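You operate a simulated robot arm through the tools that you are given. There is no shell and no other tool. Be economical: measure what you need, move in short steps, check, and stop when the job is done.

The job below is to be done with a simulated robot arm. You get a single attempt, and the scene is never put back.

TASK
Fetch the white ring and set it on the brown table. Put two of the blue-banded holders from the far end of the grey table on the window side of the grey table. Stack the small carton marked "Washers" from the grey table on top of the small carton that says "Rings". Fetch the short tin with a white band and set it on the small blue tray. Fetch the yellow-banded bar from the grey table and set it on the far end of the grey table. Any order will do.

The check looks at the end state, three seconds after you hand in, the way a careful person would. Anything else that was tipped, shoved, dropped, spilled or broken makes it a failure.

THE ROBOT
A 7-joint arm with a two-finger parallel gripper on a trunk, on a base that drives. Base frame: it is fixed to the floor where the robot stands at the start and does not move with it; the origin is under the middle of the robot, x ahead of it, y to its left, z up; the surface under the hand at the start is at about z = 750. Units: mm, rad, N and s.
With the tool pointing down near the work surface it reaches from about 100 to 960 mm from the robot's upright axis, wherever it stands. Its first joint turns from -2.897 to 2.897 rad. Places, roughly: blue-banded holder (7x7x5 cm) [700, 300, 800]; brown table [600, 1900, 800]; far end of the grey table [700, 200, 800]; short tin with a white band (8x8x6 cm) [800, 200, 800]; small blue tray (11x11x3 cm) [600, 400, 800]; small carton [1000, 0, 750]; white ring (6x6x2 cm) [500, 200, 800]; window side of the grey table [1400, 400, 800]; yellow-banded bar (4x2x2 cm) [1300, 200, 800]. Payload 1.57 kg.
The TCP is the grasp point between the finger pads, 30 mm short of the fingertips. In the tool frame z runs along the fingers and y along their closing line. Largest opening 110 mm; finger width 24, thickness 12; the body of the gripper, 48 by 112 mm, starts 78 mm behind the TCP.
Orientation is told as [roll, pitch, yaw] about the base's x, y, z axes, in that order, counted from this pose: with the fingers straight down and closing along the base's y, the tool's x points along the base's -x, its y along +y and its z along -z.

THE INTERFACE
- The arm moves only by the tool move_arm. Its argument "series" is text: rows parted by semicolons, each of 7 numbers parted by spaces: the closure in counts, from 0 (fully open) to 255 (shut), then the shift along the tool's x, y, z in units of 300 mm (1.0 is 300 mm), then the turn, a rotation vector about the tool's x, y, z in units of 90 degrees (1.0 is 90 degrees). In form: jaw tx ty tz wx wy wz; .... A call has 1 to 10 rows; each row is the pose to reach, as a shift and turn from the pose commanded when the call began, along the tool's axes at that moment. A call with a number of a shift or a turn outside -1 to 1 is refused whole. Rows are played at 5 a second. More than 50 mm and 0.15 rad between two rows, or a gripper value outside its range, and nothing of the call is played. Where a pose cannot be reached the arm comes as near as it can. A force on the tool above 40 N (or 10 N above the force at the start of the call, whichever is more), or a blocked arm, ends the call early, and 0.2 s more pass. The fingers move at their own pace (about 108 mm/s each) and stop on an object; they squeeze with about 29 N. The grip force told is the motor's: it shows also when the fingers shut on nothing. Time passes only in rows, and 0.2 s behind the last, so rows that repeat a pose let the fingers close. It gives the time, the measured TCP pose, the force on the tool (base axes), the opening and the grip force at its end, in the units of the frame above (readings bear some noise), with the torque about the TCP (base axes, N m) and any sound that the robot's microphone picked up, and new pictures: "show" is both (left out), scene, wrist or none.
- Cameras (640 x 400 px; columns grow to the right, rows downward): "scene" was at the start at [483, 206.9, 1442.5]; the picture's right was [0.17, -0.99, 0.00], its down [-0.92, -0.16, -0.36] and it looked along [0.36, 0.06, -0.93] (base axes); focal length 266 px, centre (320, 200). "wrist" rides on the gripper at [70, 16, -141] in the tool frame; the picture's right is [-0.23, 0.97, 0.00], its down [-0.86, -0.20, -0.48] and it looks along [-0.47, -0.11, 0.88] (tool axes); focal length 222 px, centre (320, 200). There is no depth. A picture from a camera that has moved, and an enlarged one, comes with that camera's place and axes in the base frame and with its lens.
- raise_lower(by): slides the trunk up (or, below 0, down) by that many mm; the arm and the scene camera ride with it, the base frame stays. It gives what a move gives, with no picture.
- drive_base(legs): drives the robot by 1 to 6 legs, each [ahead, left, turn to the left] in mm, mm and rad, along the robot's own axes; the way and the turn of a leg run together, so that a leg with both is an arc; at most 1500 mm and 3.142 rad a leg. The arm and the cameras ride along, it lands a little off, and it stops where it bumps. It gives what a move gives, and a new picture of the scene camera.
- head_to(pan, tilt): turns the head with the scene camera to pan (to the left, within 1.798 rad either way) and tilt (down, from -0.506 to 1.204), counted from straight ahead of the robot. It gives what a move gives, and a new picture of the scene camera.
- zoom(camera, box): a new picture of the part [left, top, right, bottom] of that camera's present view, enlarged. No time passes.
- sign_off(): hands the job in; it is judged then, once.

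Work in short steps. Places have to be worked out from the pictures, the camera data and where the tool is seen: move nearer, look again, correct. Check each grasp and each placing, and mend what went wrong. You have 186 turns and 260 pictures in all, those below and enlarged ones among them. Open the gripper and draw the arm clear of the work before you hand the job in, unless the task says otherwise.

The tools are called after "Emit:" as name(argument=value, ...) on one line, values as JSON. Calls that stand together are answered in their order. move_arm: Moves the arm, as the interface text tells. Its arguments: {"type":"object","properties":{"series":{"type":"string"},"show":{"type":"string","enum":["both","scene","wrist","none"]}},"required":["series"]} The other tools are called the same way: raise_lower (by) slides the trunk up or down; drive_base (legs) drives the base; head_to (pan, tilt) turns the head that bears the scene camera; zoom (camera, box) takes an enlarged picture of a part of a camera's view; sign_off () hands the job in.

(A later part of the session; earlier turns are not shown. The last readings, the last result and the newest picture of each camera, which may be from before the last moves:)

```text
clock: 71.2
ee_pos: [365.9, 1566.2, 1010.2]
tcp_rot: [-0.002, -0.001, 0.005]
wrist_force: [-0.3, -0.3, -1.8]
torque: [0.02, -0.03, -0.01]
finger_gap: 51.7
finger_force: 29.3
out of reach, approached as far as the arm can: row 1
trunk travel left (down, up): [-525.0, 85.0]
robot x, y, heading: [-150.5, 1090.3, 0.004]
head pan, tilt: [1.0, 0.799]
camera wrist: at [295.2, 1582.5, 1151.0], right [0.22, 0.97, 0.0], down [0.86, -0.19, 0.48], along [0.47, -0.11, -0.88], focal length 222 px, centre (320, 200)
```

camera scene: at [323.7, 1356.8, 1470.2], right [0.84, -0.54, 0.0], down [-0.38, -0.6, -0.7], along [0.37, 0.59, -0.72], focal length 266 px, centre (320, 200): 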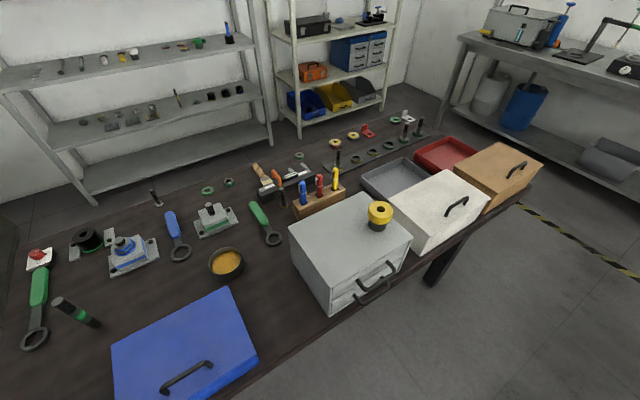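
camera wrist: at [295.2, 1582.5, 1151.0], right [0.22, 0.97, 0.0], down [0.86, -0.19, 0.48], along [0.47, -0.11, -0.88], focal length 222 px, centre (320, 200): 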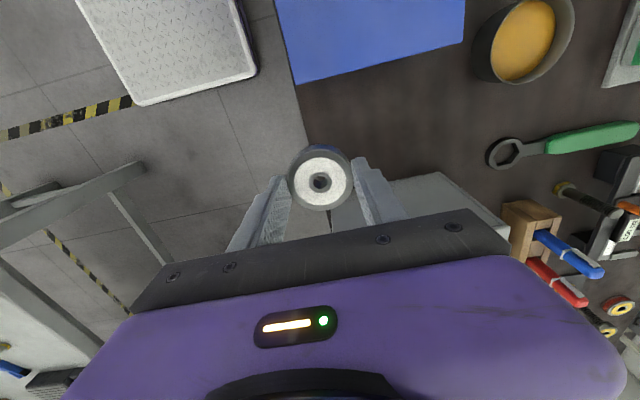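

I shift to (369,1645) and descend partway.

Emit:
move_arm(series="255 -0.01 0.13 0 0 0 0;255 -0.01 0.263 0 0 0 0;255 -0.01 0.263 0.15 0 0 0;255 -0.01 0.263 0.3 0 0 0;255 -0.01 0.263 0.4 0 0 0;255 -0.01 0.263 0.4 0 0 0")

```text
clock: 72.6
ee_pos: [367.9, 1640.9, 887.9]
tcp_rot: [-0.001, -0.002, 0.004]
wrist_force: [0.3, 0.1, -1.3]
torque: [0.02, 0.0, -0.03]
finger_gap: 52.0
finger_force: 28.9
trunk travel left (down, up): [-525.0, 85.0]
robot x, y, heading: [-147.4, 1087.8, 0.002]
head pan, tilt: [1.0, 0.799]
camera scene: at [323.7, 1356.9, 1470.1], right [0.84, -0.54, 0.0], down [-0.39, -0.6, -0.7], along [0.37, 0.59, -0.72], focal length 266 px, centre (320, 200)
camera wrist: at [298.0, 1657.3, 1028.5], right [0.22, 0.97, 0.0], down [0.86, -0.2, 0.48], along [0.47, -0.11, -0.88], focal length 222 px, centre (320, 200)
```

scene: 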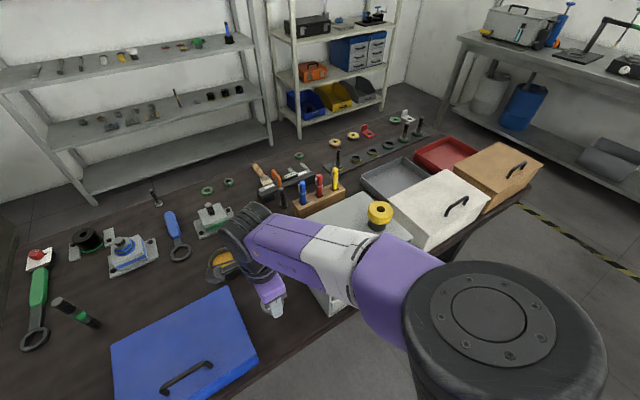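
wrist: 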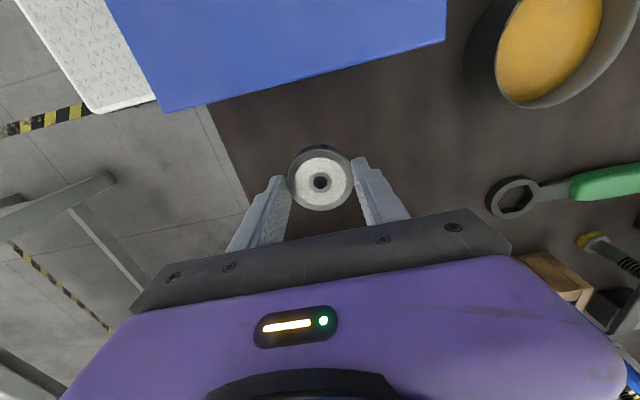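

Descend slowly toward contact (ring base is 37 mm below TCP).

Emit:
move_arm(series="255 0 0.005 0.05 0 0 0;255 0 0.005 0.1 0 0 0;255 0 0.005 0.14 0 0 0;255 0 0.005 0.16 0 0 0;255 0 0.005 0.175 0 0 0;255 0 0.005 0.19 0 0 0;255 0 0.005 0.2 0 0 0;255 0 0.005 0.21 0 0 0", show="none")

```text
clock: 74.4
ee_pos: [370.4, 1645.6, 830.0]
tcp_rot: [0.002, -0.003, 0.002]
wrist_force: [-0.4, -2.7, 14.9]
torque: [-0.57, 0.24, -0.14]
finger_gap: 51.8
finger_force: 28.9
trunk travel left (down, up): [-525.0, 85.0]
robot x, y, heading: [-145.7, 1088.0, 0.004]
head pan, tilt: [1.0, 0.799]
stopped in row 8: the force on the tool passed its limit at 42 N (the readings are from after the stop); the commanded pose is now the measured one
```

Contact at z≈830 (table ≈ 793). Release and rise.

Emit:
move_arm(series="200 0 0 0 0 0 0;90 0 0 0 0 0 0;60 0 0 0 0 0 0;60 0 0 -0.12 0 0 0;60 0 0 -0.26 0 0 0;60 0 0 -0.4 0 0 0;60 0 0 -0.55 0 0 0;60 0 0 -0.55 0 0 0")

```text
clock: 76.2
ee_pos: [370.8, 1643.5, 993.3]
tcp_rot: [0.001, -0.001, 0.004]
wrist_force: [0.2, -0.1, 0.4]
torque: [-0.03, 0.0, 0.0]
finger_gap: 84.2
finger_force: 0.1
trunk travel left (down, up): [-525.0, 85.0]
robot x, y, heading: [-144.1, 1092.2, 0.007]
head pan, tilt: [1.0, 0.799]
camera scene: at [323.7, 1356.8, 1470.2], right [0.84, -0.54, 0.0], down [-0.39, -0.6, -0.7], along [0.37, 0.59, -0.72], focal length 266 px, centre (320, 200)
camera wrist: at [300.3, 1659.9, 1135.7], right [0.22, 0.97, 0.0], down [0.85, -0.2, 0.48], along [0.47, -0.11, -0.88], focal length 222 px, centre (320, 200)
```

scene: 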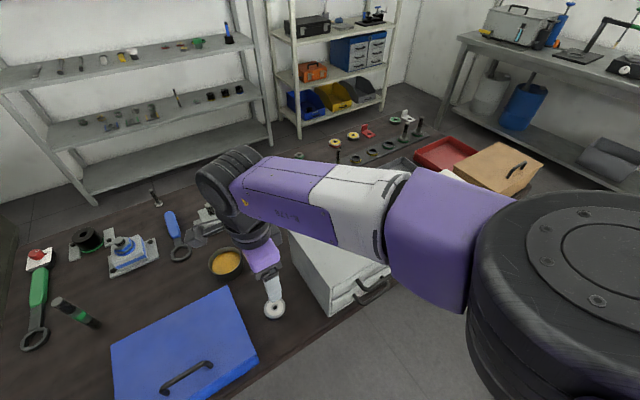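
wrist: 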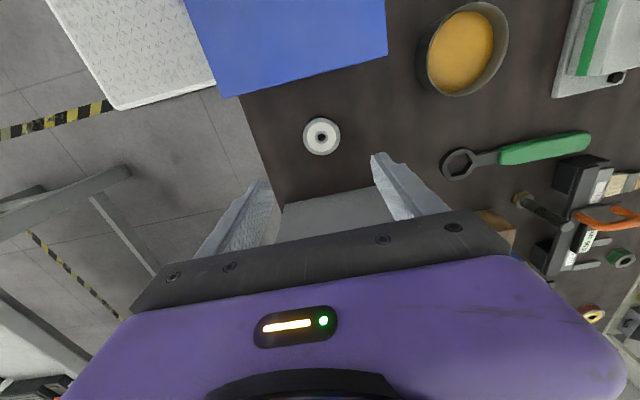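

The ring sits on the brown table. I retract the arm, then drive toward (850,1020).

Emit:
move_arm(series="0 0 -0.14 0 0 0 0;0 0 -0.29 0 0 0 0;0 0 -0.44 0 0 0 0;0 0 -0.59 0 0 0 0;0 0 -0.74 0 0 0 0;0 0 -0.89 0 0 0 0;0 0 -1 0 0 0 0;0 0 -1 0 0 0 0", show="none")

Emit:
drive_base(legs=[[0, -70, 0], [1000, 0, -0.005]])

Emit:
head_to(pan=-1.2, tilt=0.9)

```text
clock: 78.0
ee_pos: [370.5, 1344.7, 992.6]
tcp_rot: [0.0, -0.003, 0.001]
wrist_force: [0.0, 0.5, -0.2]
torque: [-0.01, 0.0, 0.05]
finger_gap: 110.1
finger_force: 0.1
trunk travel left (down, up): [-525.0, 85.0]
robot x, y, heading: [-147.8, 1091.9, 0.002]
head pan, tilt: [1.0, 0.799]
```

```text
clock: 83.8
ee_pos: [1360.6, 1280.5, 993.3]
tcp_rot: [0.0, -0.002, 0.003]
wrist_force: [0.0, -0.5, 0.2]
torque: [-0.01, -0.03, 0.02]
finger_gap: 110.2
finger_force: 0.1
trunk travel left (down, up): [-525.0, 85.0]
robot x, y, heading: [842.7, 1019.7, 0.0]
head pan, tilt: [1.0, 0.799]
camera scene: at [1313.4, 1290.9, 1470.2], right [0.84, -0.54, 0.0], down [-0.38, -0.61, -0.7], along [0.37, 0.59, -0.72], focal length 266 px, centre (320, 200)
```

scene: 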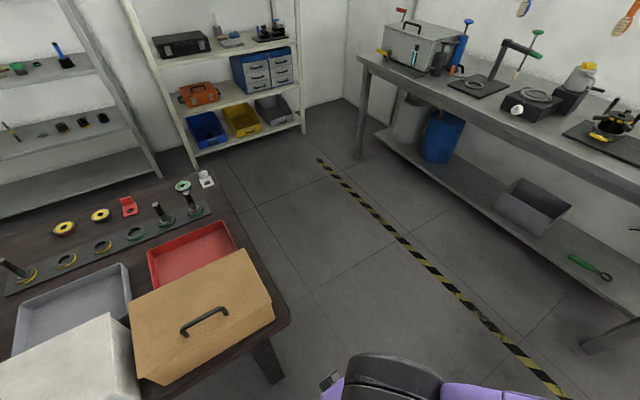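

```text
clock: 85.9
ee_pos: [1361.2, 1279.6, 993.0]
tcp_rot: [-0.001, -0.001, 0.005]
wrist_force: [-0.4, -0.2, 0.4]
torque: [-0.03, 0.02, -0.01]
finger_gap: 110.1
finger_force: 0.2
trunk travel left (down, up): [-525.0, 85.0]
robot x, y, heading: [839.5, 1022.0, 0.004]
head pan, tilt: [-1.201, 0.901]
camera scene: at [1297.9, 1152.5, 1462.3], right [-0.93, -0.37, 0.0], down [-0.29, 0.73, -0.62], along [0.23, -0.58, -0.78], focal length 266 px, centre (320, 200)
```

scene: 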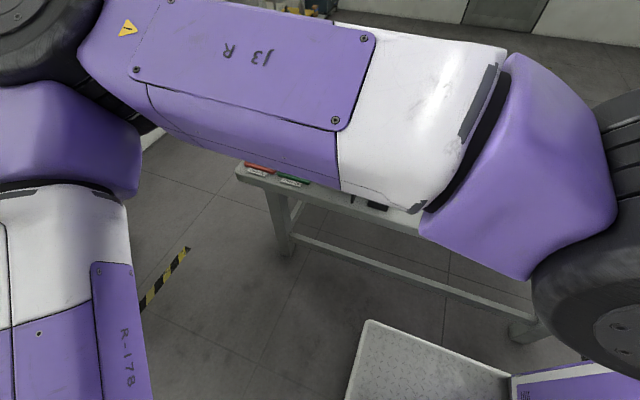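

The arm hides the view. I back to about (560,980) so all grey-table targets lie ahead-right, then swing the arm right.

Emit:
drive_base(legs=[[-280, 0, 0], [0, -40, 0]])

Emit:
move_arm(series="0 0 -0.14 0 0 0 0;0 -0.03 -0.28 0 0 0 0;0 -0.06 -0.42 0 0 0 0;0 -0.1 -0.57 0 0 0 0;0 -0.13 -0.72 0 0 0 0;0 -0.16 -0.87 0 0 0 0;0 -0.2 -1 0 0 0 0;0 -0.2 -1 0 0 0 0", show="none")

Emit:
move_arm(series="0 0 -0.14 0 0 0 0;0 -0.03 -0.28 0 0 0 0;0 -0.06 -0.42 0 0 0 0;0 -0.1 -0.57 0 0 0 0;0 -0.13 -0.72 0 0 0 0;0 -0.16 -0.87 0 0 0 0;0 -0.2 -1 0 0 0 0;0 -0.2 -1 0 0 0 0", show="wrist")

```text
clock: 88.3
ee_pos: [1087.5, 1240.6, 993.3]
tcp_rot: [0.001, -0.001, 0.013]
wrist_force: [0.5, 0.0, 0.4]
torque: [-0.01, 0.02, -0.03]
finger_gap: 110.1
finger_force: 0.1
trunk travel left (down, up): [-525.0, 85.0]
robot x, y, heading: [571.3, 978.3, 0.009]
head pan, tilt: [-1.201, 0.901]
camera scene: at [1025.1, 1113.4, 1462.2], right [-0.93, -0.37, 0.0], down [-0.29, 0.73, -0.62], along [0.23, -0.58, -0.78], focal length 266 px, centre (320, 200)
```

scene: 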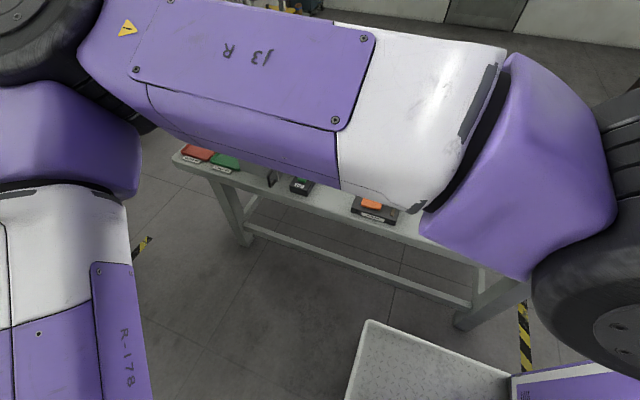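

```text
clock: 90.1
ee_pos: [1150.8, 941.5, 994.0]
tcp_rot: [0.0, -0.001, 0.013]
wrist_force: [0.2, -0.3, -0.2]
torque: [-0.02, 0.02, 0.01]
finger_gap: 109.8
finger_force: 0.0
out of reach, approached as far as the arm can: row 4, 5
trunk travel left (down, up): [-525.0, 85.0]
robot x, y, heading: [573.1, 978.8, 0.015]
head pan, tilt: [-1.201, 0.901]
```

```text
clock: 91.9
ee_pos: [1213.5, 642.8, 993.7]
tcp_rot: [0.0, -0.003, 0.012]
wrist_force: [0.2, 0.0, 0.3]
torque: [0.02, -0.01, 0.01]
finger_gap: 109.7
finger_force: 0.0
trunk travel left (down, up): [-525.0, 85.0]
robot x, y, heading: [571.0, 982.8, 0.01]
head pan, tilt: [-1.201, 0.901]
camera wrist: at [1141.6, 657.7, 1135.0], right [0.22, 0.98, 0.0], down [0.86, -0.19, 0.48], along [0.47, -0.1, -0.88], focal length 222 px, centre (320, 200)
```

wrist: 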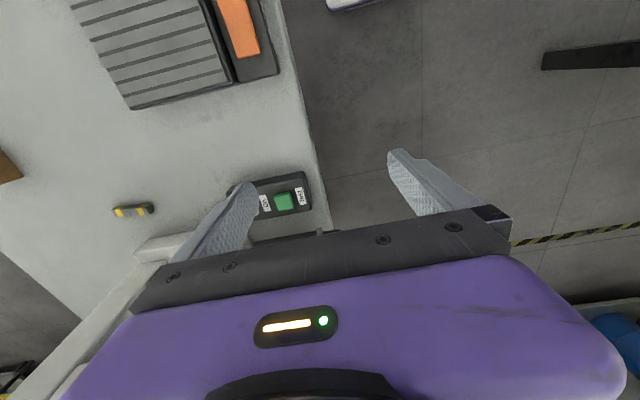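

The gap between keypad (x≈1123) and button box (x≈1275) is free: holders go at about (1199,385) and (1199,505). I go above the holder at (714,300).

Emit:
move_arm(series="0 0.12 -0.08 0 0 0 0;0 0.24 -0.16 0 0 0 0;0 0.36 -0.245 0 0 0 0;0 0.48 -0.325 0 0 0 0;0 0.6 -0.41 0 0 0 0;0 0.72 -0.49 0 0 0 0;0 0.83 -0.57 0 0 0 0;0 0.83 -0.57 0 0 0 0", show="none")

Emit:
move_arm(series="0 0.12 -0.08 0 0 0 0;0 0.24 -0.16 0 0 0 0;0 0.36 -0.245 0 0 0 0;0 0.48 -0.325 0.03 0 0 0;0 0.6 -0.41 0.06 0 0 0;0 0.72 -0.49 0.1 0 0 0;0 0.83 -0.57 0.14 0 0 0;0 0.83 -0.57 0.14 0 0 0")

```text
clock: 93.9
ee_pos: [973.1, 603.0, 945.2]
tcp_rot: [-0.02, -0.027, -0.01]
wrist_force: [-0.3, -0.6, 1.3]
torque: [0.0, -0.02, 0.02]
finger_gap: 109.9
finger_force: 0.0
out of reach, approached as far as the arm can: row 2, 3, 4, 5, 6, 7, 8
trunk travel left (down, up): [-525.0, 85.0]
robot x, y, heading: [570.3, 980.6, 0.015]
head pan, tilt: [-1.201, 0.901]
stopped in row 8: the arm was blocked; the commanded pose is now the measured one
```

```text
clock: 95.7
ee_pos: [832.9, 576.2, 903.3]
tcp_rot: [-0.15, -0.005, -0.064]
wrist_force: [-0.7, -0.2, -0.5]
torque: [-0.03, 0.0, -0.02]
finger_gap: 109.9
finger_force: 0.1
out of reach, approached as far as the arm can: row 1, 2, 3, 4, 5, 6, 7, 8
trunk travel left (down, up): [-525.0, 85.0]
robot x, y, heading: [571.2, 982.0, 0.009]
head pan, tilt: [-1.201, 0.901]
camera scene: at [1025.0, 1113.2, 1462.3], right [-0.93, -0.37, 0.0], down [-0.29, 0.73, -0.62], along [0.23, -0.58, -0.78], focal length 266 px, centre (320, 200)
camera wrist: at [764.8, 618.2, 1040.4], right [0.29, 0.95, -0.14], down [0.84, -0.18, 0.51], along [0.45, -0.27, -0.85], focal length 222 px, centre (320, 200)
```

scene: 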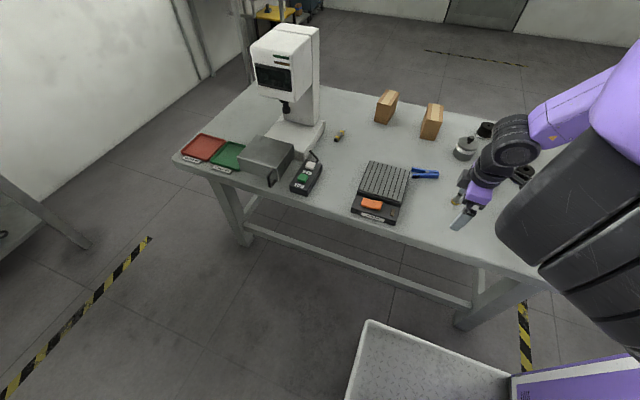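
wrist: 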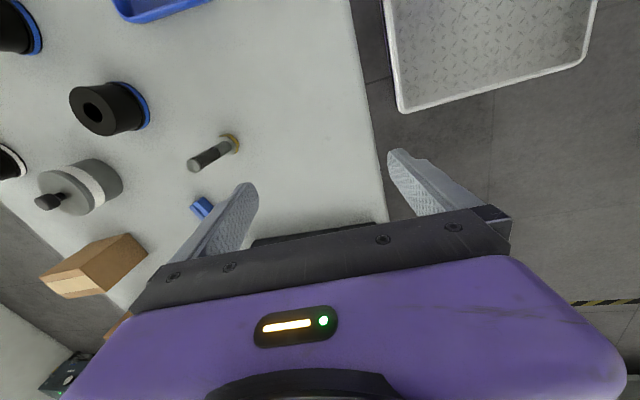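

The wrist joint limit stopped it: the tool has to yaw with the arm here. I turn the tool clockwise (yaw ≈ −0.9) in place, slightly rising.

Emit:
move_arm(series="0 0 0 -0.05 0 0 0.09;0 0 0 -0.1 0 0 0.18;0 0 0 -0.15 0 0 0.27;0 0 0 -0.2 0 0 0.36;0 0 0 -0.25 0 0 0.45;0 0 0 -0.25 0 0 0.54;0 0 0 -0.25 0 0 0.6;0 0 0 -0.25 0 0 0.6", show="wrist")

```text
clock: 97.7
ee_pos: [867.3, 608.1, 939.2]
tcp_rot: [-0.003, -0.095, -0.987]
wrist_force: [0.2, -0.9, -0.5]
torque: [0.0, 0.01, -0.05]
finger_gap: 110.1
finger_force: 0.0
trunk travel left (down, up): [-525.0, 85.0]
robot x, y, heading: [573.1, 977.1, 0.014]
head pan, tilt: [-1.201, 0.901]
stopped in row 8: the arm was blocked; the commanded pose is now the measured one
camera wrist: at [835.1, 686.9, 1073.1], right [0.94, 0.35, 0.02], down [0.28, -0.78, 0.56], along [0.21, -0.52, -0.83], focal length 222 px, centre (320, 200)
```

wrist: 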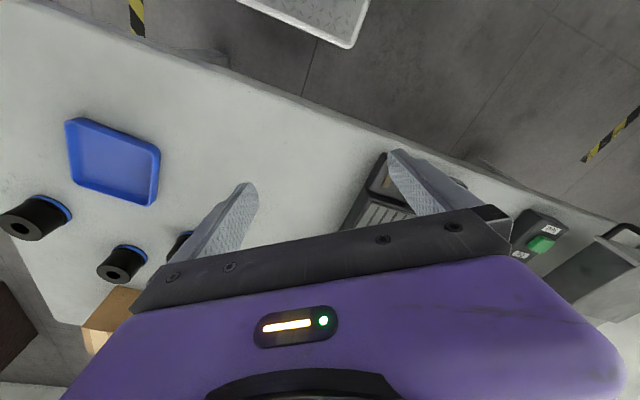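

The arm can't fold well to the side from here. Better: face the grey table from the aisle. First I bring the arm back to the front.

Emit:
move_arm(series="0 0.028 0.12 -0.04 0 0.012 -0.06;0 0.056 0.24 -0.08 0 0.024 -0.12;0 0.084 0.36 -0.12 0 0.036 -0.18;0 0.112 0.48 -0.16 0 0.048 -0.24;0 0.14 0.6 -0.2 0 0.06 -0.3;0 0.14 0.6 -0.2 0 0.06 -0.3", show="none")

```text
clock: 99.1
ee_pos: [989.9, 761.0, 982.8]
tcp_rot: [0.02, 0.02, -0.53]
wrist_force: [-0.9, -0.3, -0.4]
torque: [0.0, 0.03, 0.0]
finger_gap: 110.0
finger_force: 0.0
trunk travel left (down, up): [-525.0, 85.0]
robot x, y, heading: [569.9, 980.0, 0.013]
head pan, tilt: [-1.201, 0.901]
```

Continue bringing the arm to the front, upright at yaw 0.

Emit:
move_arm(series="0 -0.057 0.14 0 0.003 -0.003 -0.067;0 -0.114 0.28 0 0.006 -0.005 -0.134;0 -0.17 0.42 0 0.008 -0.008 -0.2;0 -0.227 0.562 0 0.01 -0.01 -0.27;0 -0.284 0.703 0 0.013 -0.013 -0.337;0 -0.284 0.703 0 0.013 -0.013 -0.337", show="none")

Emit:
drive_base(legs=[[-720, 0, -0.013], [0, -30, 0]])

Emit:
head_to(pan=-0.9, tilt=0.7)

```text
clock: 100.5
ee_pos: [1168.5, 885.4, 988.3]
tcp_rot: [-0.045, 0.006, 0.013]
wrist_force: [-0.8, -0.2, -0.5]
torque: [-0.02, 0.02, 0.0]
finger_gap: 109.9
finger_force: 0.1
out of reach, approached as far as the arm can: row 1, 2
trunk travel left (down, up): [-525.0, 85.0]
robot x, y, heading: [572.9, 984.4, 0.014]
head pan, tilt: [-1.201, 0.901]
```

```text
clock: 104.8
ee_pos: [451.0, 843.2, 989.7]
tcp_rot: [-0.045, 0.004, -0.004]
wrist_force: [0.7, -0.1, 0.7]
torque: [0.01, 0.02, -0.02]
finger_gap: 110.2
finger_force: 0.1
trunk travel left (down, up): [-525.0, 85.0]
robot x, y, heading: [-144.1, 944.1, -0.002]
head pan, tilt: [-1.201, 0.901]
camera scene: at [311.5, 1072.7, 1462.3], right [-0.93, -0.36, 0.0], down [-0.28, 0.73, -0.62], along [0.22, -0.58, -0.78], focal length 266 px, centre (320, 200)
```

scene: 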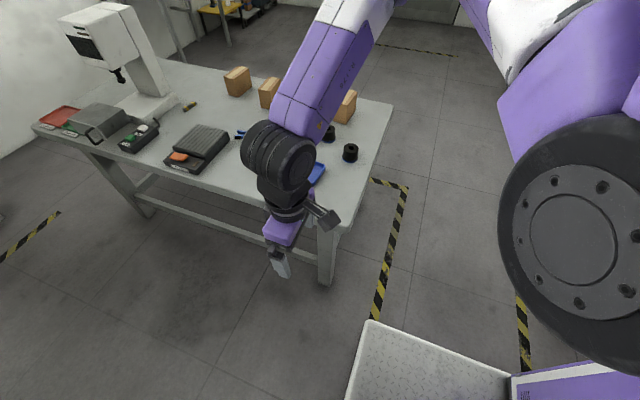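

```text
clock: 105.6
ee_pos: [451.2, 842.0, 988.6]
tcp_rot: [-0.044, 0.004, -0.004]
wrist_force: [0.6, 0.4, -0.1]
torque: [0.02, -0.02, 0.01]
finger_gap: 109.7
finger_force: 0.1
trunk travel left (down, up): [-525.0, 85.0]
robot x, y, heading: [-144.3, 942.1, -0.003]
head pan, tilt: [-0.901, 0.7]
camera scene: at [336.9, 1076.2, 1478.4], right [-0.79, -0.62, 0.0], down [-0.4, 0.51, -0.76], along [0.47, -0.6, -0.64], focal length 266 px, centre (320, 200)
```

scene: 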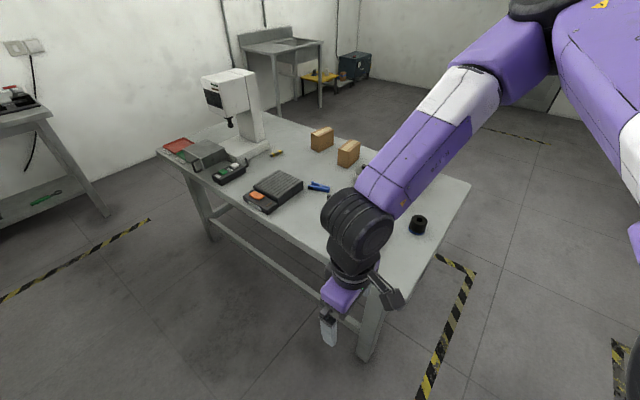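

Now rotate to face the grey table and strafe along the aisle.

Emit:
drive_base(legs=[[0, 0, -1.568], [-90, 0, 0]])

Emit:
drive_base(legs=[[0, 1070, 0]])

Emit:
head_to(pan=-0.2, tilt=1.0)

```text
clock: 110.6
ee_pos: [-251.2, 443.1, 987.9]
tcp_rot: [-0.044, 0.005, -1.579]
wrist_force: [0.4, 0.0, -0.3]
torque: [0.0, 0.0, -0.01]
finger_gap: 109.9
finger_force: 0.1
trunk travel left (down, up): [-525.0, 85.0]
robot x, y, heading: [-143.9, 1040.7, -1.581]
head pan, tilt: [-0.901, 0.7]
camera scene: at [-13.5, 554.5, 1478.4], right [-0.61, 0.79, 0.0], down [0.51, 0.4, -0.76], along [-0.6, -0.47, -0.64], focal length 266 px, centre (320, 200)
```

scene: 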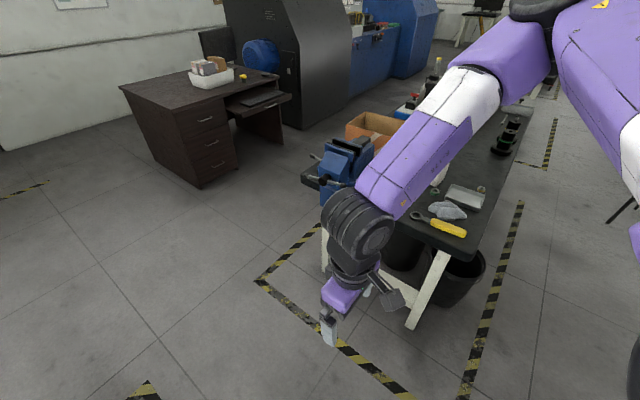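

```text
clock: 116.0
ee_pos: [818.5, 440.8, 988.9]
tcp_rot: [-0.045, 0.006, -1.561]
wrist_force: [0.6, 0.1, -0.3]
torque: [0.01, 0.03, 0.0]
finger_gap: 109.8
finger_force: 0.1
trunk travel left (down, up): [-525.0, 85.0]
robot x, y, heading: [914.5, 1036.7, -1.562]
head pan, tilt: [-0.901, 0.7]
camera scene: at [1053.8, 556.5, 1478.4], right [-0.63, 0.78, 0.0], down [0.5, 0.4, -0.76], along [-0.6, -0.48, -0.64], focal length 266 px, centre (320, 200)
```

scene: 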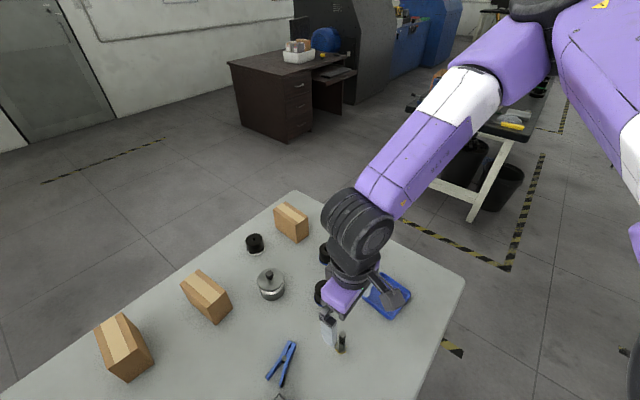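

```text
clock: 117.1
ee_pos: [817.8, 441.8, 989.7]
tcp_rot: [-0.045, 0.007, -1.562]
wrist_force: [-0.7, -0.5, -0.2]
torque: [0.01, 0.01, -0.01]
finger_gap: 110.0
finger_force: 0.1
trunk travel left (down, up): [-525.0, 85.0]
robot x, y, heading: [912.7, 1040.0, -1.564]
head pan, tilt: [-0.201, 1.0]
camera scene: at [1106.6, 541.4, 1455.1], right [-0.98, 0.19, 0.0], down [0.16, 0.83, -0.54], along [-0.1, -0.53, -0.84], focal length 266 px, centre (320, 200)
```

scene: 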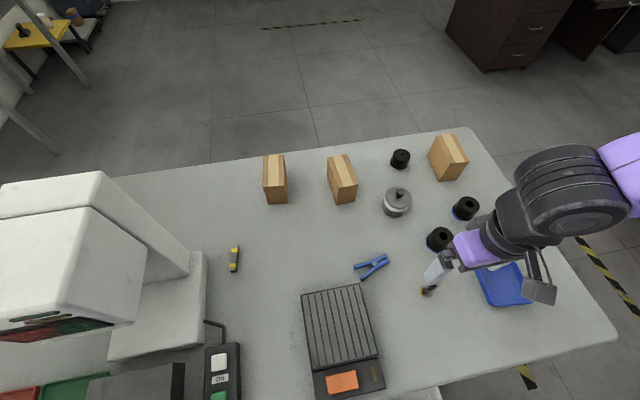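

Great stance: everything is in view. I move above the holder at (714,300) and level the tool.

Emit:
move_arm(series="0 -0.1 -0.075 0 -0.006 0 0;0 -0.2 -0.15 0 -0.012 0 0;0 -0.3 -0.22 0.05 -0.02 0 0;0 -0.4 -0.29 0.12 -0.025 0 0;0 -0.467 -0.344 0.2 -0.029 0 0;0 -0.467 -0.344 0.2 -0.029 0 0", show="wrist")

Emit:
zoom(camera="wrist", box=[220, 60, 420, 220])

```text
clock: 118.5
ee_pos: [714.5, 300.1, 931.7]
tcp_rot: [0.001, 0.005, -1.562]
wrist_force: [0.6, -0.3, -0.3]
torque: [0.01, 0.01, -0.01]
finger_gap: 110.0
finger_force: 0.1
trunk travel left (down, up): [-525.0, 85.0]
robot x, y, heading: [917.4, 1039.4, -1.557]
head pan, tilt: [-0.201, 1.0]
camera wrist: at [729.3, 369.5, 1072.7], right [0.98, -0.22, 0.0], down [-0.19, -0.86, 0.47], along [-0.1, -0.46, -0.88], focal length 222 px, centre (320, 200)
```

wrist: 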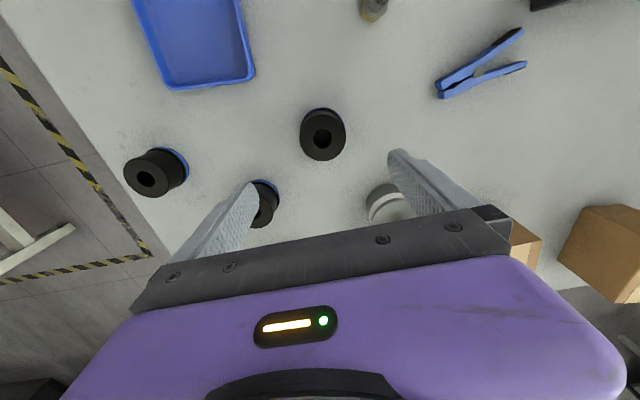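

```text
2.50 times, centred on (320, 140) of wrist
camera zoom: at [729.3, 369.5, 1072.7], right [0.98, -0.22, 0.0], down [-0.19, -0.86, 0.47], along [-0.1, -0.46, -0.88], focal length 555 px, centre (320, 350)
```

zoom: 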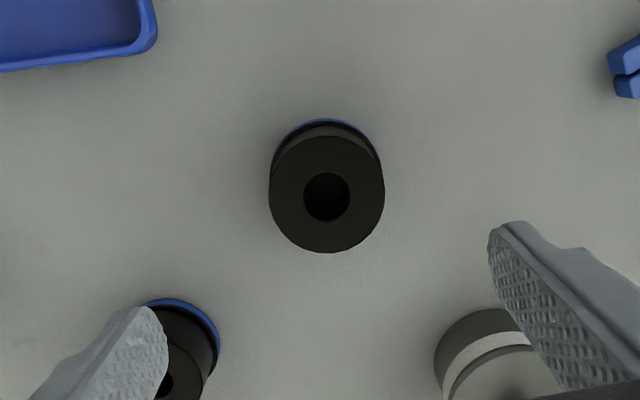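

Holder centre ≈(718.5,307). Descend to z≈798 and close.

Emit:
move_arm(series="0 0.025 0.013 0.14 0 0 0;0 0.025 0.013 0.28 0 0 0;0 0.025 0.013 0.4 0 0 0;0 0.025 0.013 0.445 0 0 0;0 0.025 0.013 0.445 0 0 0;255 0.025 0.013 0.445 0 0 0;255 0.025 0.013 0.445 0 0 0;255 0.025 0.013 0.445 0 0 0;255 0.025 0.013 0.42 0 0 0;255 0.025 0.013 0.36 0 0 0")

```text
clock: 120.7
ee_pos: [717.8, 309.8, 824.3]
tcp_rot: [0.004, 0.006, -1.561]
wrist_force: [0.1, 0.3, -8.3]
torque: [0.03, 0.06, 0.0]
finger_gap: 57.2
finger_force: 29.1
trunk travel left (down, up): [-525.0, 85.0]
robot x, y, heading: [915.3, 1034.8, -1.564]
head pan, tilt: [-0.201, 1.0]
camera scene: at [1106.6, 541.1, 1454.9], right [-0.98, 0.19, 0.0], down [0.16, 0.83, -0.54], along [-0.1, -0.53, -0.84], focal length 266 px, centre (320, 200)
camera wrist: at [732.9, 380.3, 966.3], right [0.98, -0.22, 0.0], down [-0.19, -0.86, 0.47], along [-0.1, -0.46, -0.88], focal length 222 px, centre (320, 200)
```

scene: 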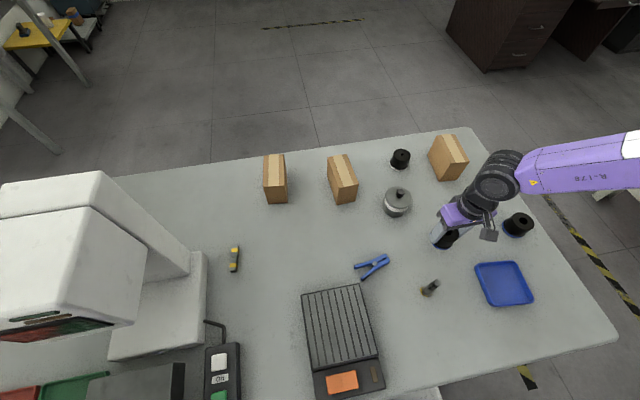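
wrist: 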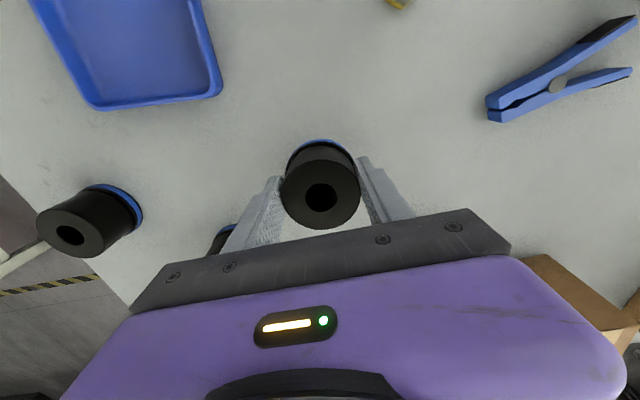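

Holder A is held (8 N). I lift and carry it toward the gap.

Emit:
move_arm(series="255 0 0 -0.13 0 0 0;255 0 0 -0.27 0 0 0;255 0.01 0.1 -0.38 0 0 0;255 0.03 0.25 -0.4 0 0 0;255 0.05 0.41 -0.4 0 0 0;255 0.07 0.57 -0.4 0 0 0;255 0.09 0.73 -0.4 0 0 0;255 0.11 0.88 -0.4 0 0 0;255 0.12 1 -0.4 0 0 0;255 0.12 1 -0.4 0 0 0", show="none")

Emit:
move_arm(series="255 0.03 0.15 0 0 0 0;255 0.06 0.3 0 0 0 0;255 0.1 0.45 0 0 0 0;255 0.13 0.59 0 0 0 0;255 0.13 0.59 0 0 0 0")

```text
clock: 122.9
ee_pos: [1017.8, 344.5, 946.5]
tcp_rot: [0.0, 0.004, -1.562]
wrist_force: [-0.5, -0.6, -7.7]
torque: [0.01, -0.06, 0.02]
finger_gap: 57.1
finger_force: 28.8
trunk travel left (down, up): [-525.0, 85.0]
robot x, y, heading: [912.7, 1036.5, -1.565]
head pan, tilt: [-0.201, 1.0]
```

```text
clock: 124.1
ee_pos: [1197.4, 385.5, 945.4]
tcp_rot: [0.003, 0.004, -1.561]
wrist_force: [-0.6, 0.3, -8.2]
torque: [0.05, -0.01, -0.04]
finger_gap: 57.0
finger_force: 29.2
trunk travel left (down, up): [-525.0, 85.0]
robot x, y, heading: [914.7, 1037.7, -1.56]
head pan, tilt: [-0.201, 1.0]
camera scene: at [1107.0, 541.3, 1454.9], right [-0.98, 0.19, 0.0], down [0.16, 0.83, -0.54], along [-0.1, -0.53, -0.84], focal length 266 px, centre (320, 200)
camera wrist: at [1211.3, 455.9, 1087.8], right [0.98, -0.22, 0.0], down [-0.19, -0.86, 0.47], along [-0.1, -0.46, -0.88], focal length 222 px, centre (320, 200)
```

scene: 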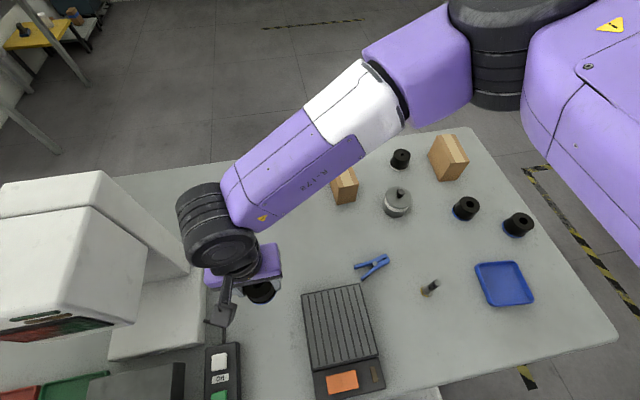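
wrist: 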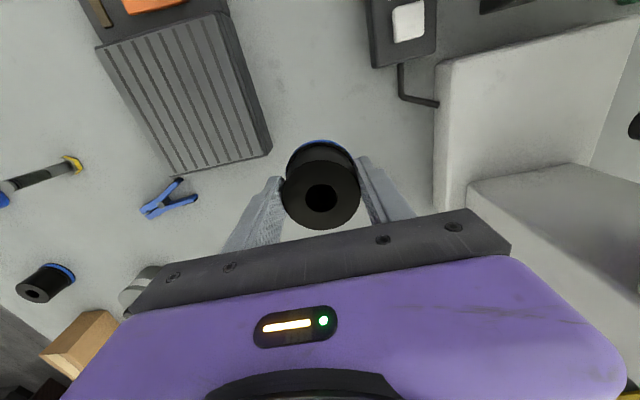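

The spot is clear; I shift 10 mm toward +x and lower the holder to the table.

Emit:
move_arm(series="255 0 0.035 0.12 0 0 0;255 0 0.035 0.25 0 0 0;255 0 0.035 0.36 0 0 0;255 0 0.035 0.43 0 0 0;255 0 0.035 0.46 0 0 0;255 0 0.035 0.475 0 0 0;255 0 0.035 0.485 0 0 0;255 0 0.035 0.49 0 0 0", show="none")

```text
clock: 125.9
ee_pos: [1205.8, 387.7, 799.0]
tcp_rot: [0.002, 0.006, -1.562]
wrist_force: [0.2, -0.9, -8.0]
torque: [0.09, 0.01, -0.01]
finger_gap: 57.0
finger_force: 29.0
trunk travel left (down, up): [-525.0, 85.0]
robot x, y, heading: [913.6, 1041.8, -1.564]
head pan, tilt: [-0.201, 1.0]
```

Not yet in contact; lower by millimetres.

Emit:
move_arm(series="255 0 0 0.003 0 0 0;255 0 0 0.006 0 0 0;255 0 0 0.009 0 0 0", show="none")

```text
clock: 126.7
ee_pos: [1204.8, 386.1, 798.3]
tcp_rot: [0.004, 0.005, -1.563]
wrist_force: [-3.5, 2.5, 20.8]
torque: [0.13, 0.9, -0.3]
finger_gap: 57.3
finger_force: 28.7
trunk travel left (down, up): [-525.0, 85.0]
robot x, y, heading: [914.7, 1036.6, -1.564]
head pan, tilt: [-0.201, 1.0]
```

Contact (21 N). Release with a limited opening and rise.

Emit:
move_arm(series="200 0 0 -0.004 0 0 0;85 0 0 -0.004 0 0 0;85 0 0 -0.004 0 0 0;85 0 0 -0.13 0 0 0;85 0 0 -0.27 0 0 0;85 0 0 -0.42 0 0 0;0 0 0 -0.5 0 0 0;0 0 0 -0.5 0 0 0", show="wrist")

```text
clock: 128.5
ee_pos: [1199.8, 386.3, 945.9]
tcp_rot: [0.002, 0.006, -1.562]
wrist_force: [0.4, 0.5, -0.3]
torque: [0.01, -0.01, -0.02]
finger_gap: 109.9
finger_force: 0.0
trunk travel left (down, up): [-525.0, 85.0]
robot x, y, heading: [916.4, 1034.1, -1.563]
head pan, tilt: [-0.201, 1.0]
camera wrist: at [1214.6, 456.8, 1087.8], right [0.98, -0.22, 0.0], down [-0.19, -0.86, 0.47], along [-0.1, -0.46, -0.88], focal length 222 px, centre (320, 200)
```

wrist: 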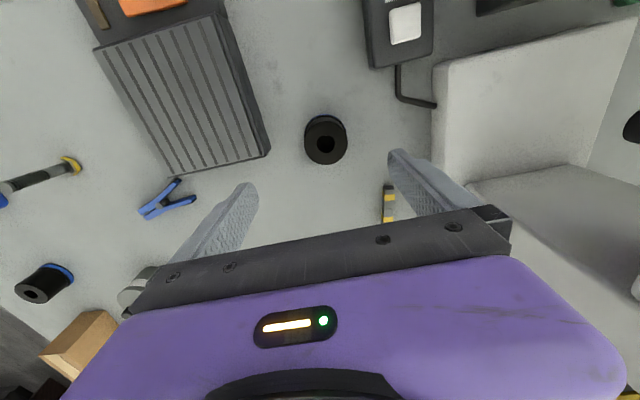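

Holder A is placed. The yellow-banded bar is near; I zoom at it and the machine to plan the grip.

Emit:
zoom(camera="wrist", box=[320, 60, 480, 240])

Emit:
zoom(camera="scene", box=[80, 150, 300, 320])

```text
2.22 times, centred on (400, 150) of wrist
camera zoom: at [1214.6, 456.8, 1087.8], right [0.98, -0.22, 0.0], down [-0.19, -0.86, 0.47], along [-0.1, -0.46, -0.88], focal length 494 px, centre (142, 311)
```

zoom: 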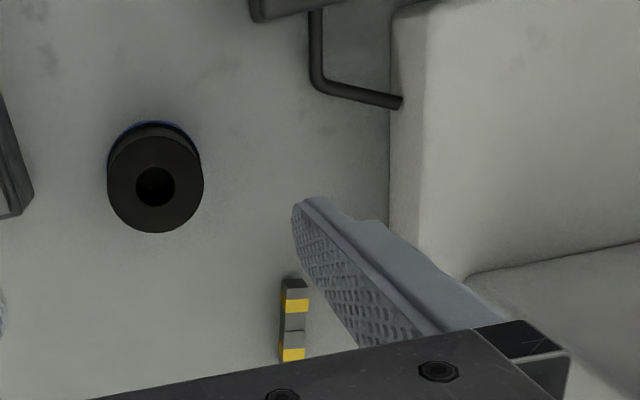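

```text
2.35 times, centred on (190, 235) of scene
camera zoom: at [1106.7, 541.4, 1455.1], right [-0.98, 0.19, 0.0], down [0.16, 0.83, -0.54], along [-0.1, -0.53, -0.84], focal length 625 px, centre (626, 118)
```

zoom: 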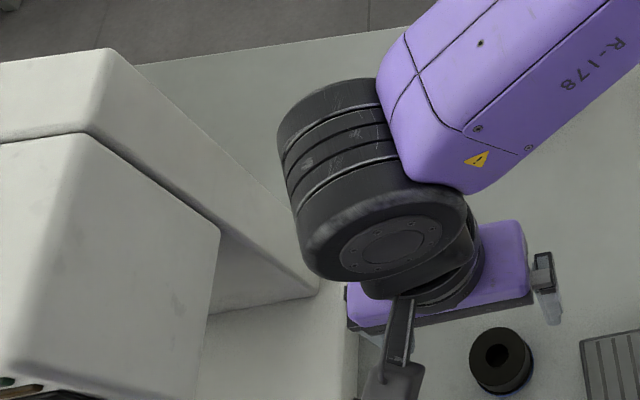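

Machine base begins at x≈1365, so there is room at the bar (≈1288,255). I move above it for a closer look.

Emit:
move_arm(series="0 -0.13 0.09 0 0 0 0;0 -0.27 0.18 0 0 0 0;0 -0.4 0.27 0.03 0 0 0;0 -0.4 0.27 0.06 0 0 0;0 -0.4 0.27 0.06 0 0 0")

Emit:
zoom(camera="wrist", box=[260, 90, 380, 190])

```text
clock: 129.7
ee_pos: [1287.4, 266.9, 927.1]
tcp_rot: [0.002, 0.006, -1.562]
wrist_force: [0.3, 0.2, -0.4]
torque: [0.03, -0.01, 0.02]
finger_gap: 110.3
finger_force: 0.2
trunk travel left (down, up): [-525.0, 85.0]
robot x, y, heading: [916.8, 1036.5, -1.561]
head pan, tilt: [-0.201, 1.0]
camera scene: at [1106.9, 541.4, 1455.0], right [-0.98, 0.19, 0.0], down [0.16, 0.83, -0.54], along [-0.1, -0.53, -0.84], focal length 266 px, centre (320, 200)
camera wrist: at [1301.3, 336.4, 1068.8], right [0.98, -0.22, 0.0], down [-0.19, -0.86, 0.47], along [-0.1, -0.46, -0.88], focal length 222 px, centre (320, 200)
```

scene: 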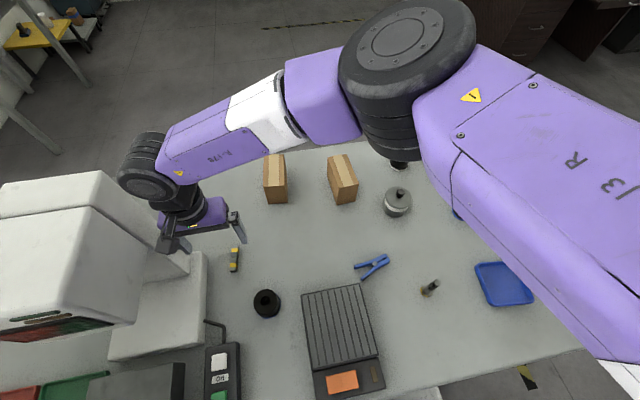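
wrist: 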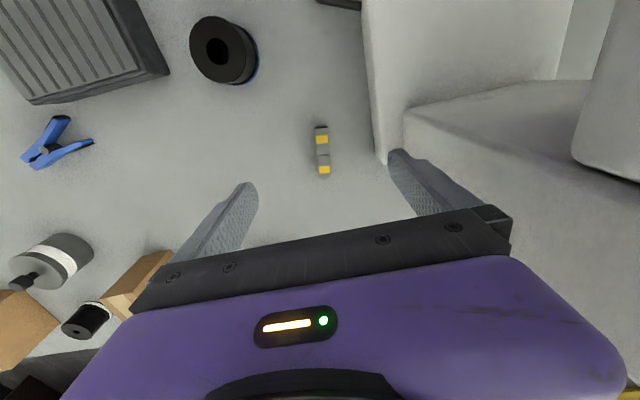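

```text
4.00 times, centred on (320, 140) of wrist
camera zoom: at [1301.3, 336.4, 1068.8], right [0.98, -0.22, 0.0], down [-0.19, -0.86, 0.47], along [-0.1, -0.46, -0.88], focal length 888 px, centre (320, 440)
```

zoom: 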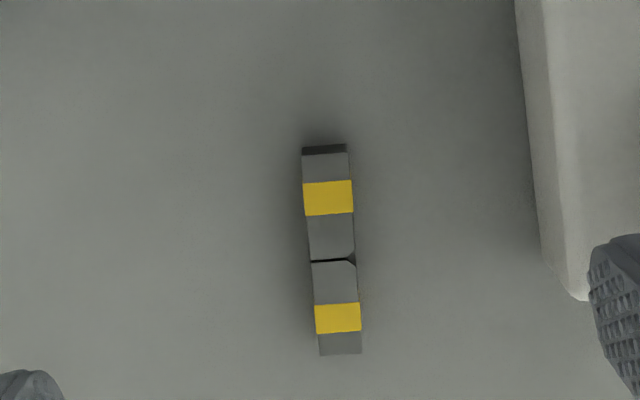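

These are two separate 4 cm yellow-banded bars lying end to end. I take the −y one (≈(1284,228), matching the given place), gripping across its width, tool turned −7°.

Emit:
move_arm(series="116 -0.06 -0.005 0.08 0 0 0.04;116 -0.13 -0.011 0.18 0 0 0.079;116 -0.13 -0.011 0.3 0 0 0.079;116 -0.13 -0.011 0.37 0 0 0.079;116 -0.13 -0.011 0.37 0 0 0.079", show="wrist")

Emit:
zoom(camera="wrist", box=[240, 60, 400, 200])

```text
clock: 130.9
ee_pos: [1281.3, 229.2, 817.1]
tcp_rot: [0.004, 0.005, -1.688]
wrist_force: [0.0, -0.2, 0.5]
torque: [0.02, 0.0, -0.01]
finger_gap: 60.3
finger_force: 0.0
trunk travel left (down, up): [-525.0, 85.0]
robot x, y, heading: [914.2, 1036.3, -1.561]
head pan, tilt: [-0.201, 1.0]
camera wrist: at [1305.6, 296.6, 959.2], right [0.94, -0.34, 0.0], down [-0.3, -0.83, 0.47], along [-0.16, -0.45, -0.88], focal length 222 px, centre (320, 200)
```

wrist: 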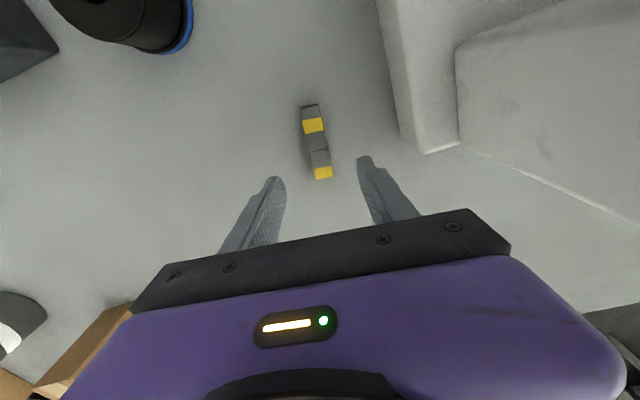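

```text
2.86 times, centred on (320, 130) of wrist
camera zoom: at [1305.6, 296.6, 959.2], right [0.94, -0.34, 0.0], down [-0.3, -0.83, 0.47], along [-0.16, -0.45, -0.88], focal length 635 px, centre (320, 400)
```

zoom: 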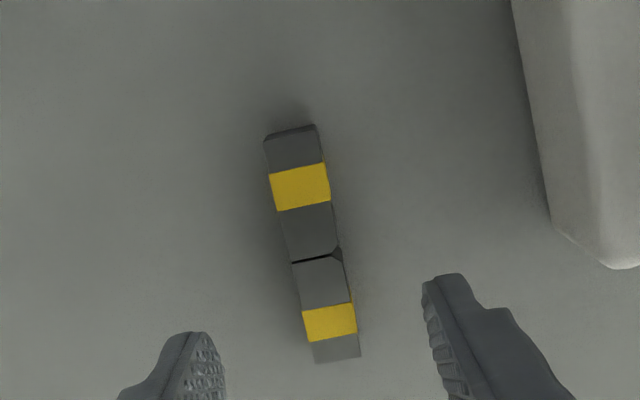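

Aligned. Lower to z≈784 and close gently, then check.

Emit:
move_arm(series="116 0.004 0 0.06 0 0 0;116 0.004 0 0.11 0 0 0;116 0.004 0 0.11 0 0 0;255 0.004 0 0.11 0 0 0;255 0.004 0 0.11 0 0 0;255 0.004 0 0.11 0 0 0", show="wrist")

Emit:
zoom(camera="wrist", box=[240, 60, 400, 200])

```text
clock: 132.3
ee_pos: [1284.1, 231.6, 785.6]
tcp_rot: [0.002, 0.005, -1.686]
wrist_force: [-0.1, 1.1, 0.4]
torque: [-0.07, -0.01, 0.0]
finger_gap: 15.2
finger_force: 28.8
trunk travel left (down, up): [-525.0, 85.0]
robot x, y, heading: [915.0, 1037.8, -1.567]
head pan, tilt: [-0.201, 1.0]
camera wrist: at [1306.9, 298.2, 927.6], right [0.94, -0.34, 0.0], down [-0.3, -0.83, 0.47], along [-0.16, -0.45, -0.88], focal length 222 px, centre (320, 200)
```

wrist: 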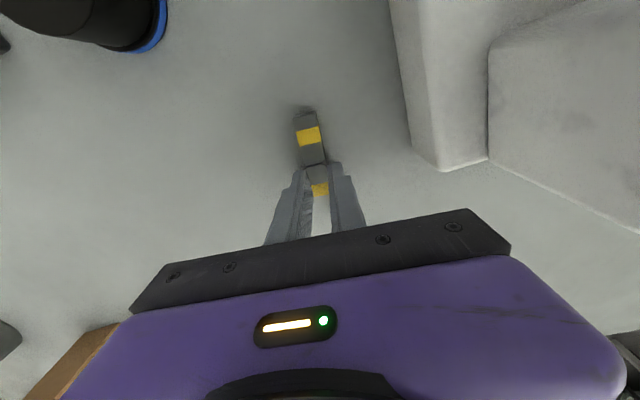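

```text
2.86 times, centred on (320, 130) of wrist
camera zoom: at [1306.9, 298.2, 927.6], right [0.94, -0.34, 0.0], down [-0.3, -0.83, 0.47], along [-0.16, -0.45, -0.88], focal length 635 px, centre (320, 400)
```

zoom: 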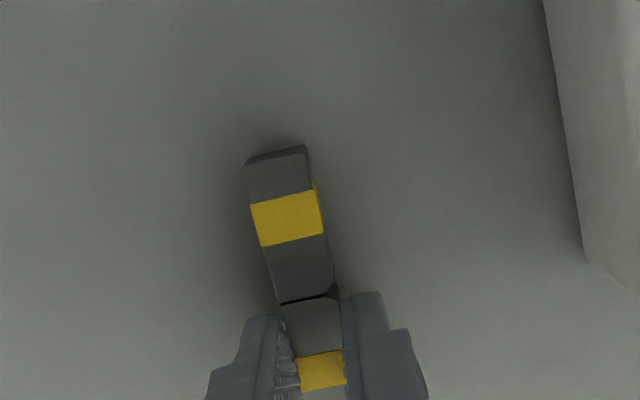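

Gripped at 15 mm. I test whether the second bar clings: slide 8 mm in −y along the bar's axis.

Emit:
move_arm(series="255 -0.007 0 0 0 0 0;255 -0.014 0 0 0 0 0;255 -0.021 0 0 0 0 0;255 -0.028 0 0 0 0 0", show="wrist")

Emit:
zoom(camera="wrist", box=[240, 60, 400, 200])

```text
clock: 133.3
ee_pos: [1283.8, 222.1, 785.9]
tcp_rot: [0.005, 0.005, -1.686]
wrist_force: [2.4, 5.2, 16.2]
torque: [0.23, -0.03, -0.03]
finger_gap: 15.2
finger_force: 28.6
trunk travel left (down, up): [-525.0, 85.0]
robot x, y, heading: [913.2, 1031.0, -1.564]
head pan, tilt: [-0.201, 1.0]
camera wrist: at [1307.2, 290.0, 927.5], right [0.94, -0.34, 0.0], down [-0.3, -0.83, 0.47], along [-0.16, -0.45, -0.88], focal length 222 px, centre (320, 200)
```

wrist: 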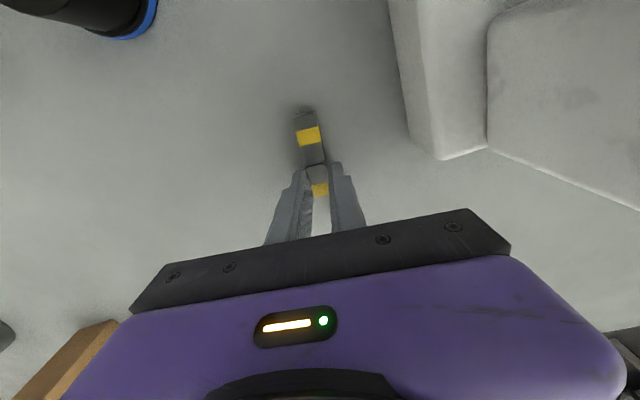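

```text
2.86 times, centred on (320, 130) of wrist
camera zoom: at [1307.2, 290.0, 927.5], right [0.94, -0.34, 0.0], down [-0.3, -0.83, 0.47], along [-0.16, -0.45, -0.88], focal length 635 px, centre (320, 400)
```

zoom: 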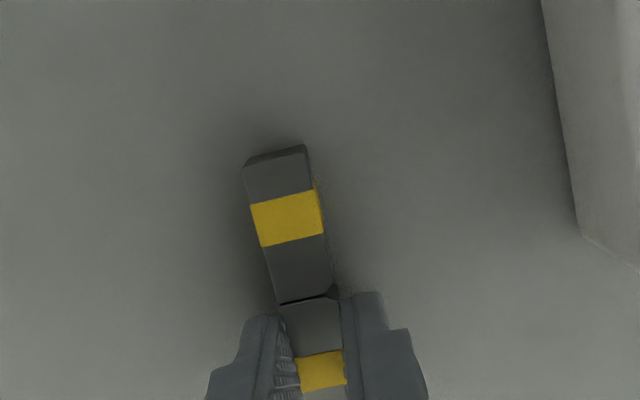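

The halves cling together, so this is one jointed two-segment bar; I treat it as one piece and keep it intact. I regrip across the seam at its middle so both halves are held.

Emit:
move_arm(series="200 0 0 -0.003 0 0 0;200 0 0 -0.003 0 0 0;200 0.024 0 -0.006 0 0 0;200 0.05 0.002 -0.006 0 0 0;200 0.05 0.002 -0.006 0 0 0", show="wrist")

Emit:
zoom(camera="wrist", box=[240, 90, 400, 230])

```text
clock: 134.5
ee_pos: [1285.0, 237.6, 786.2]
tcp_rot: [0.003, 0.006, -1.685]
wrist_force: [0.6, 0.4, -0.2]
torque: [0.0, 0.03, 0.01]
finger_gap: 23.5
finger_force: 0.1
trunk travel left (down, up): [-525.0, 85.0]
robot x, y, heading: [914.3, 1039.2, -1.559]
head pan, tilt: [-0.201, 1.0]
camera wrist: at [1309.1, 304.9, 928.3], right [0.94, -0.34, 0.0], down [-0.3, -0.83, 0.47], along [-0.16, -0.45, -0.88], focal length 222 px, centre (320, 200)
```

wrist: 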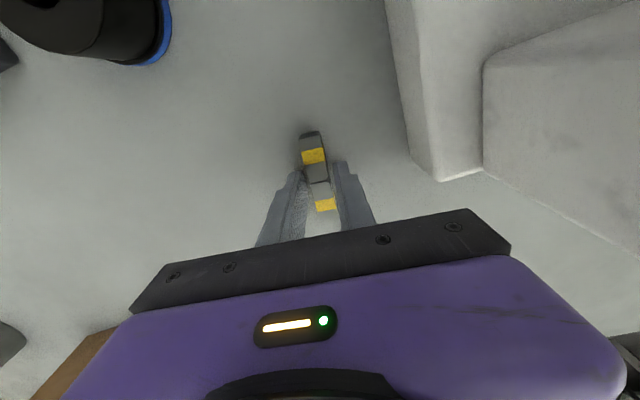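

```text
2.86 times, centred on (320, 160) of wrist
camera zoom: at [1309.1, 304.9, 928.3], right [0.94, -0.34, 0.0], down [-0.3, -0.83, 0.47], along [-0.16, -0.45, -0.88], focal length 635 px, centre (320, 314)
```

zoom: 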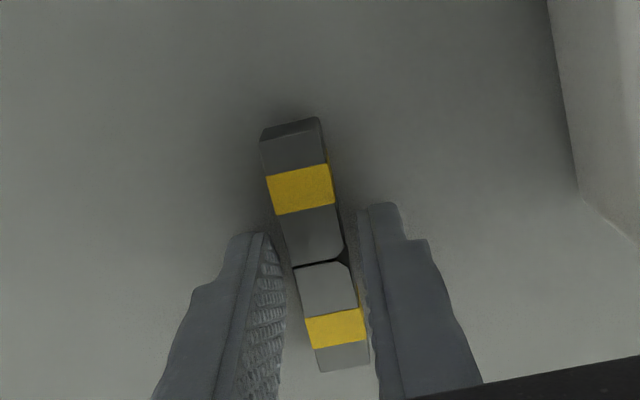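

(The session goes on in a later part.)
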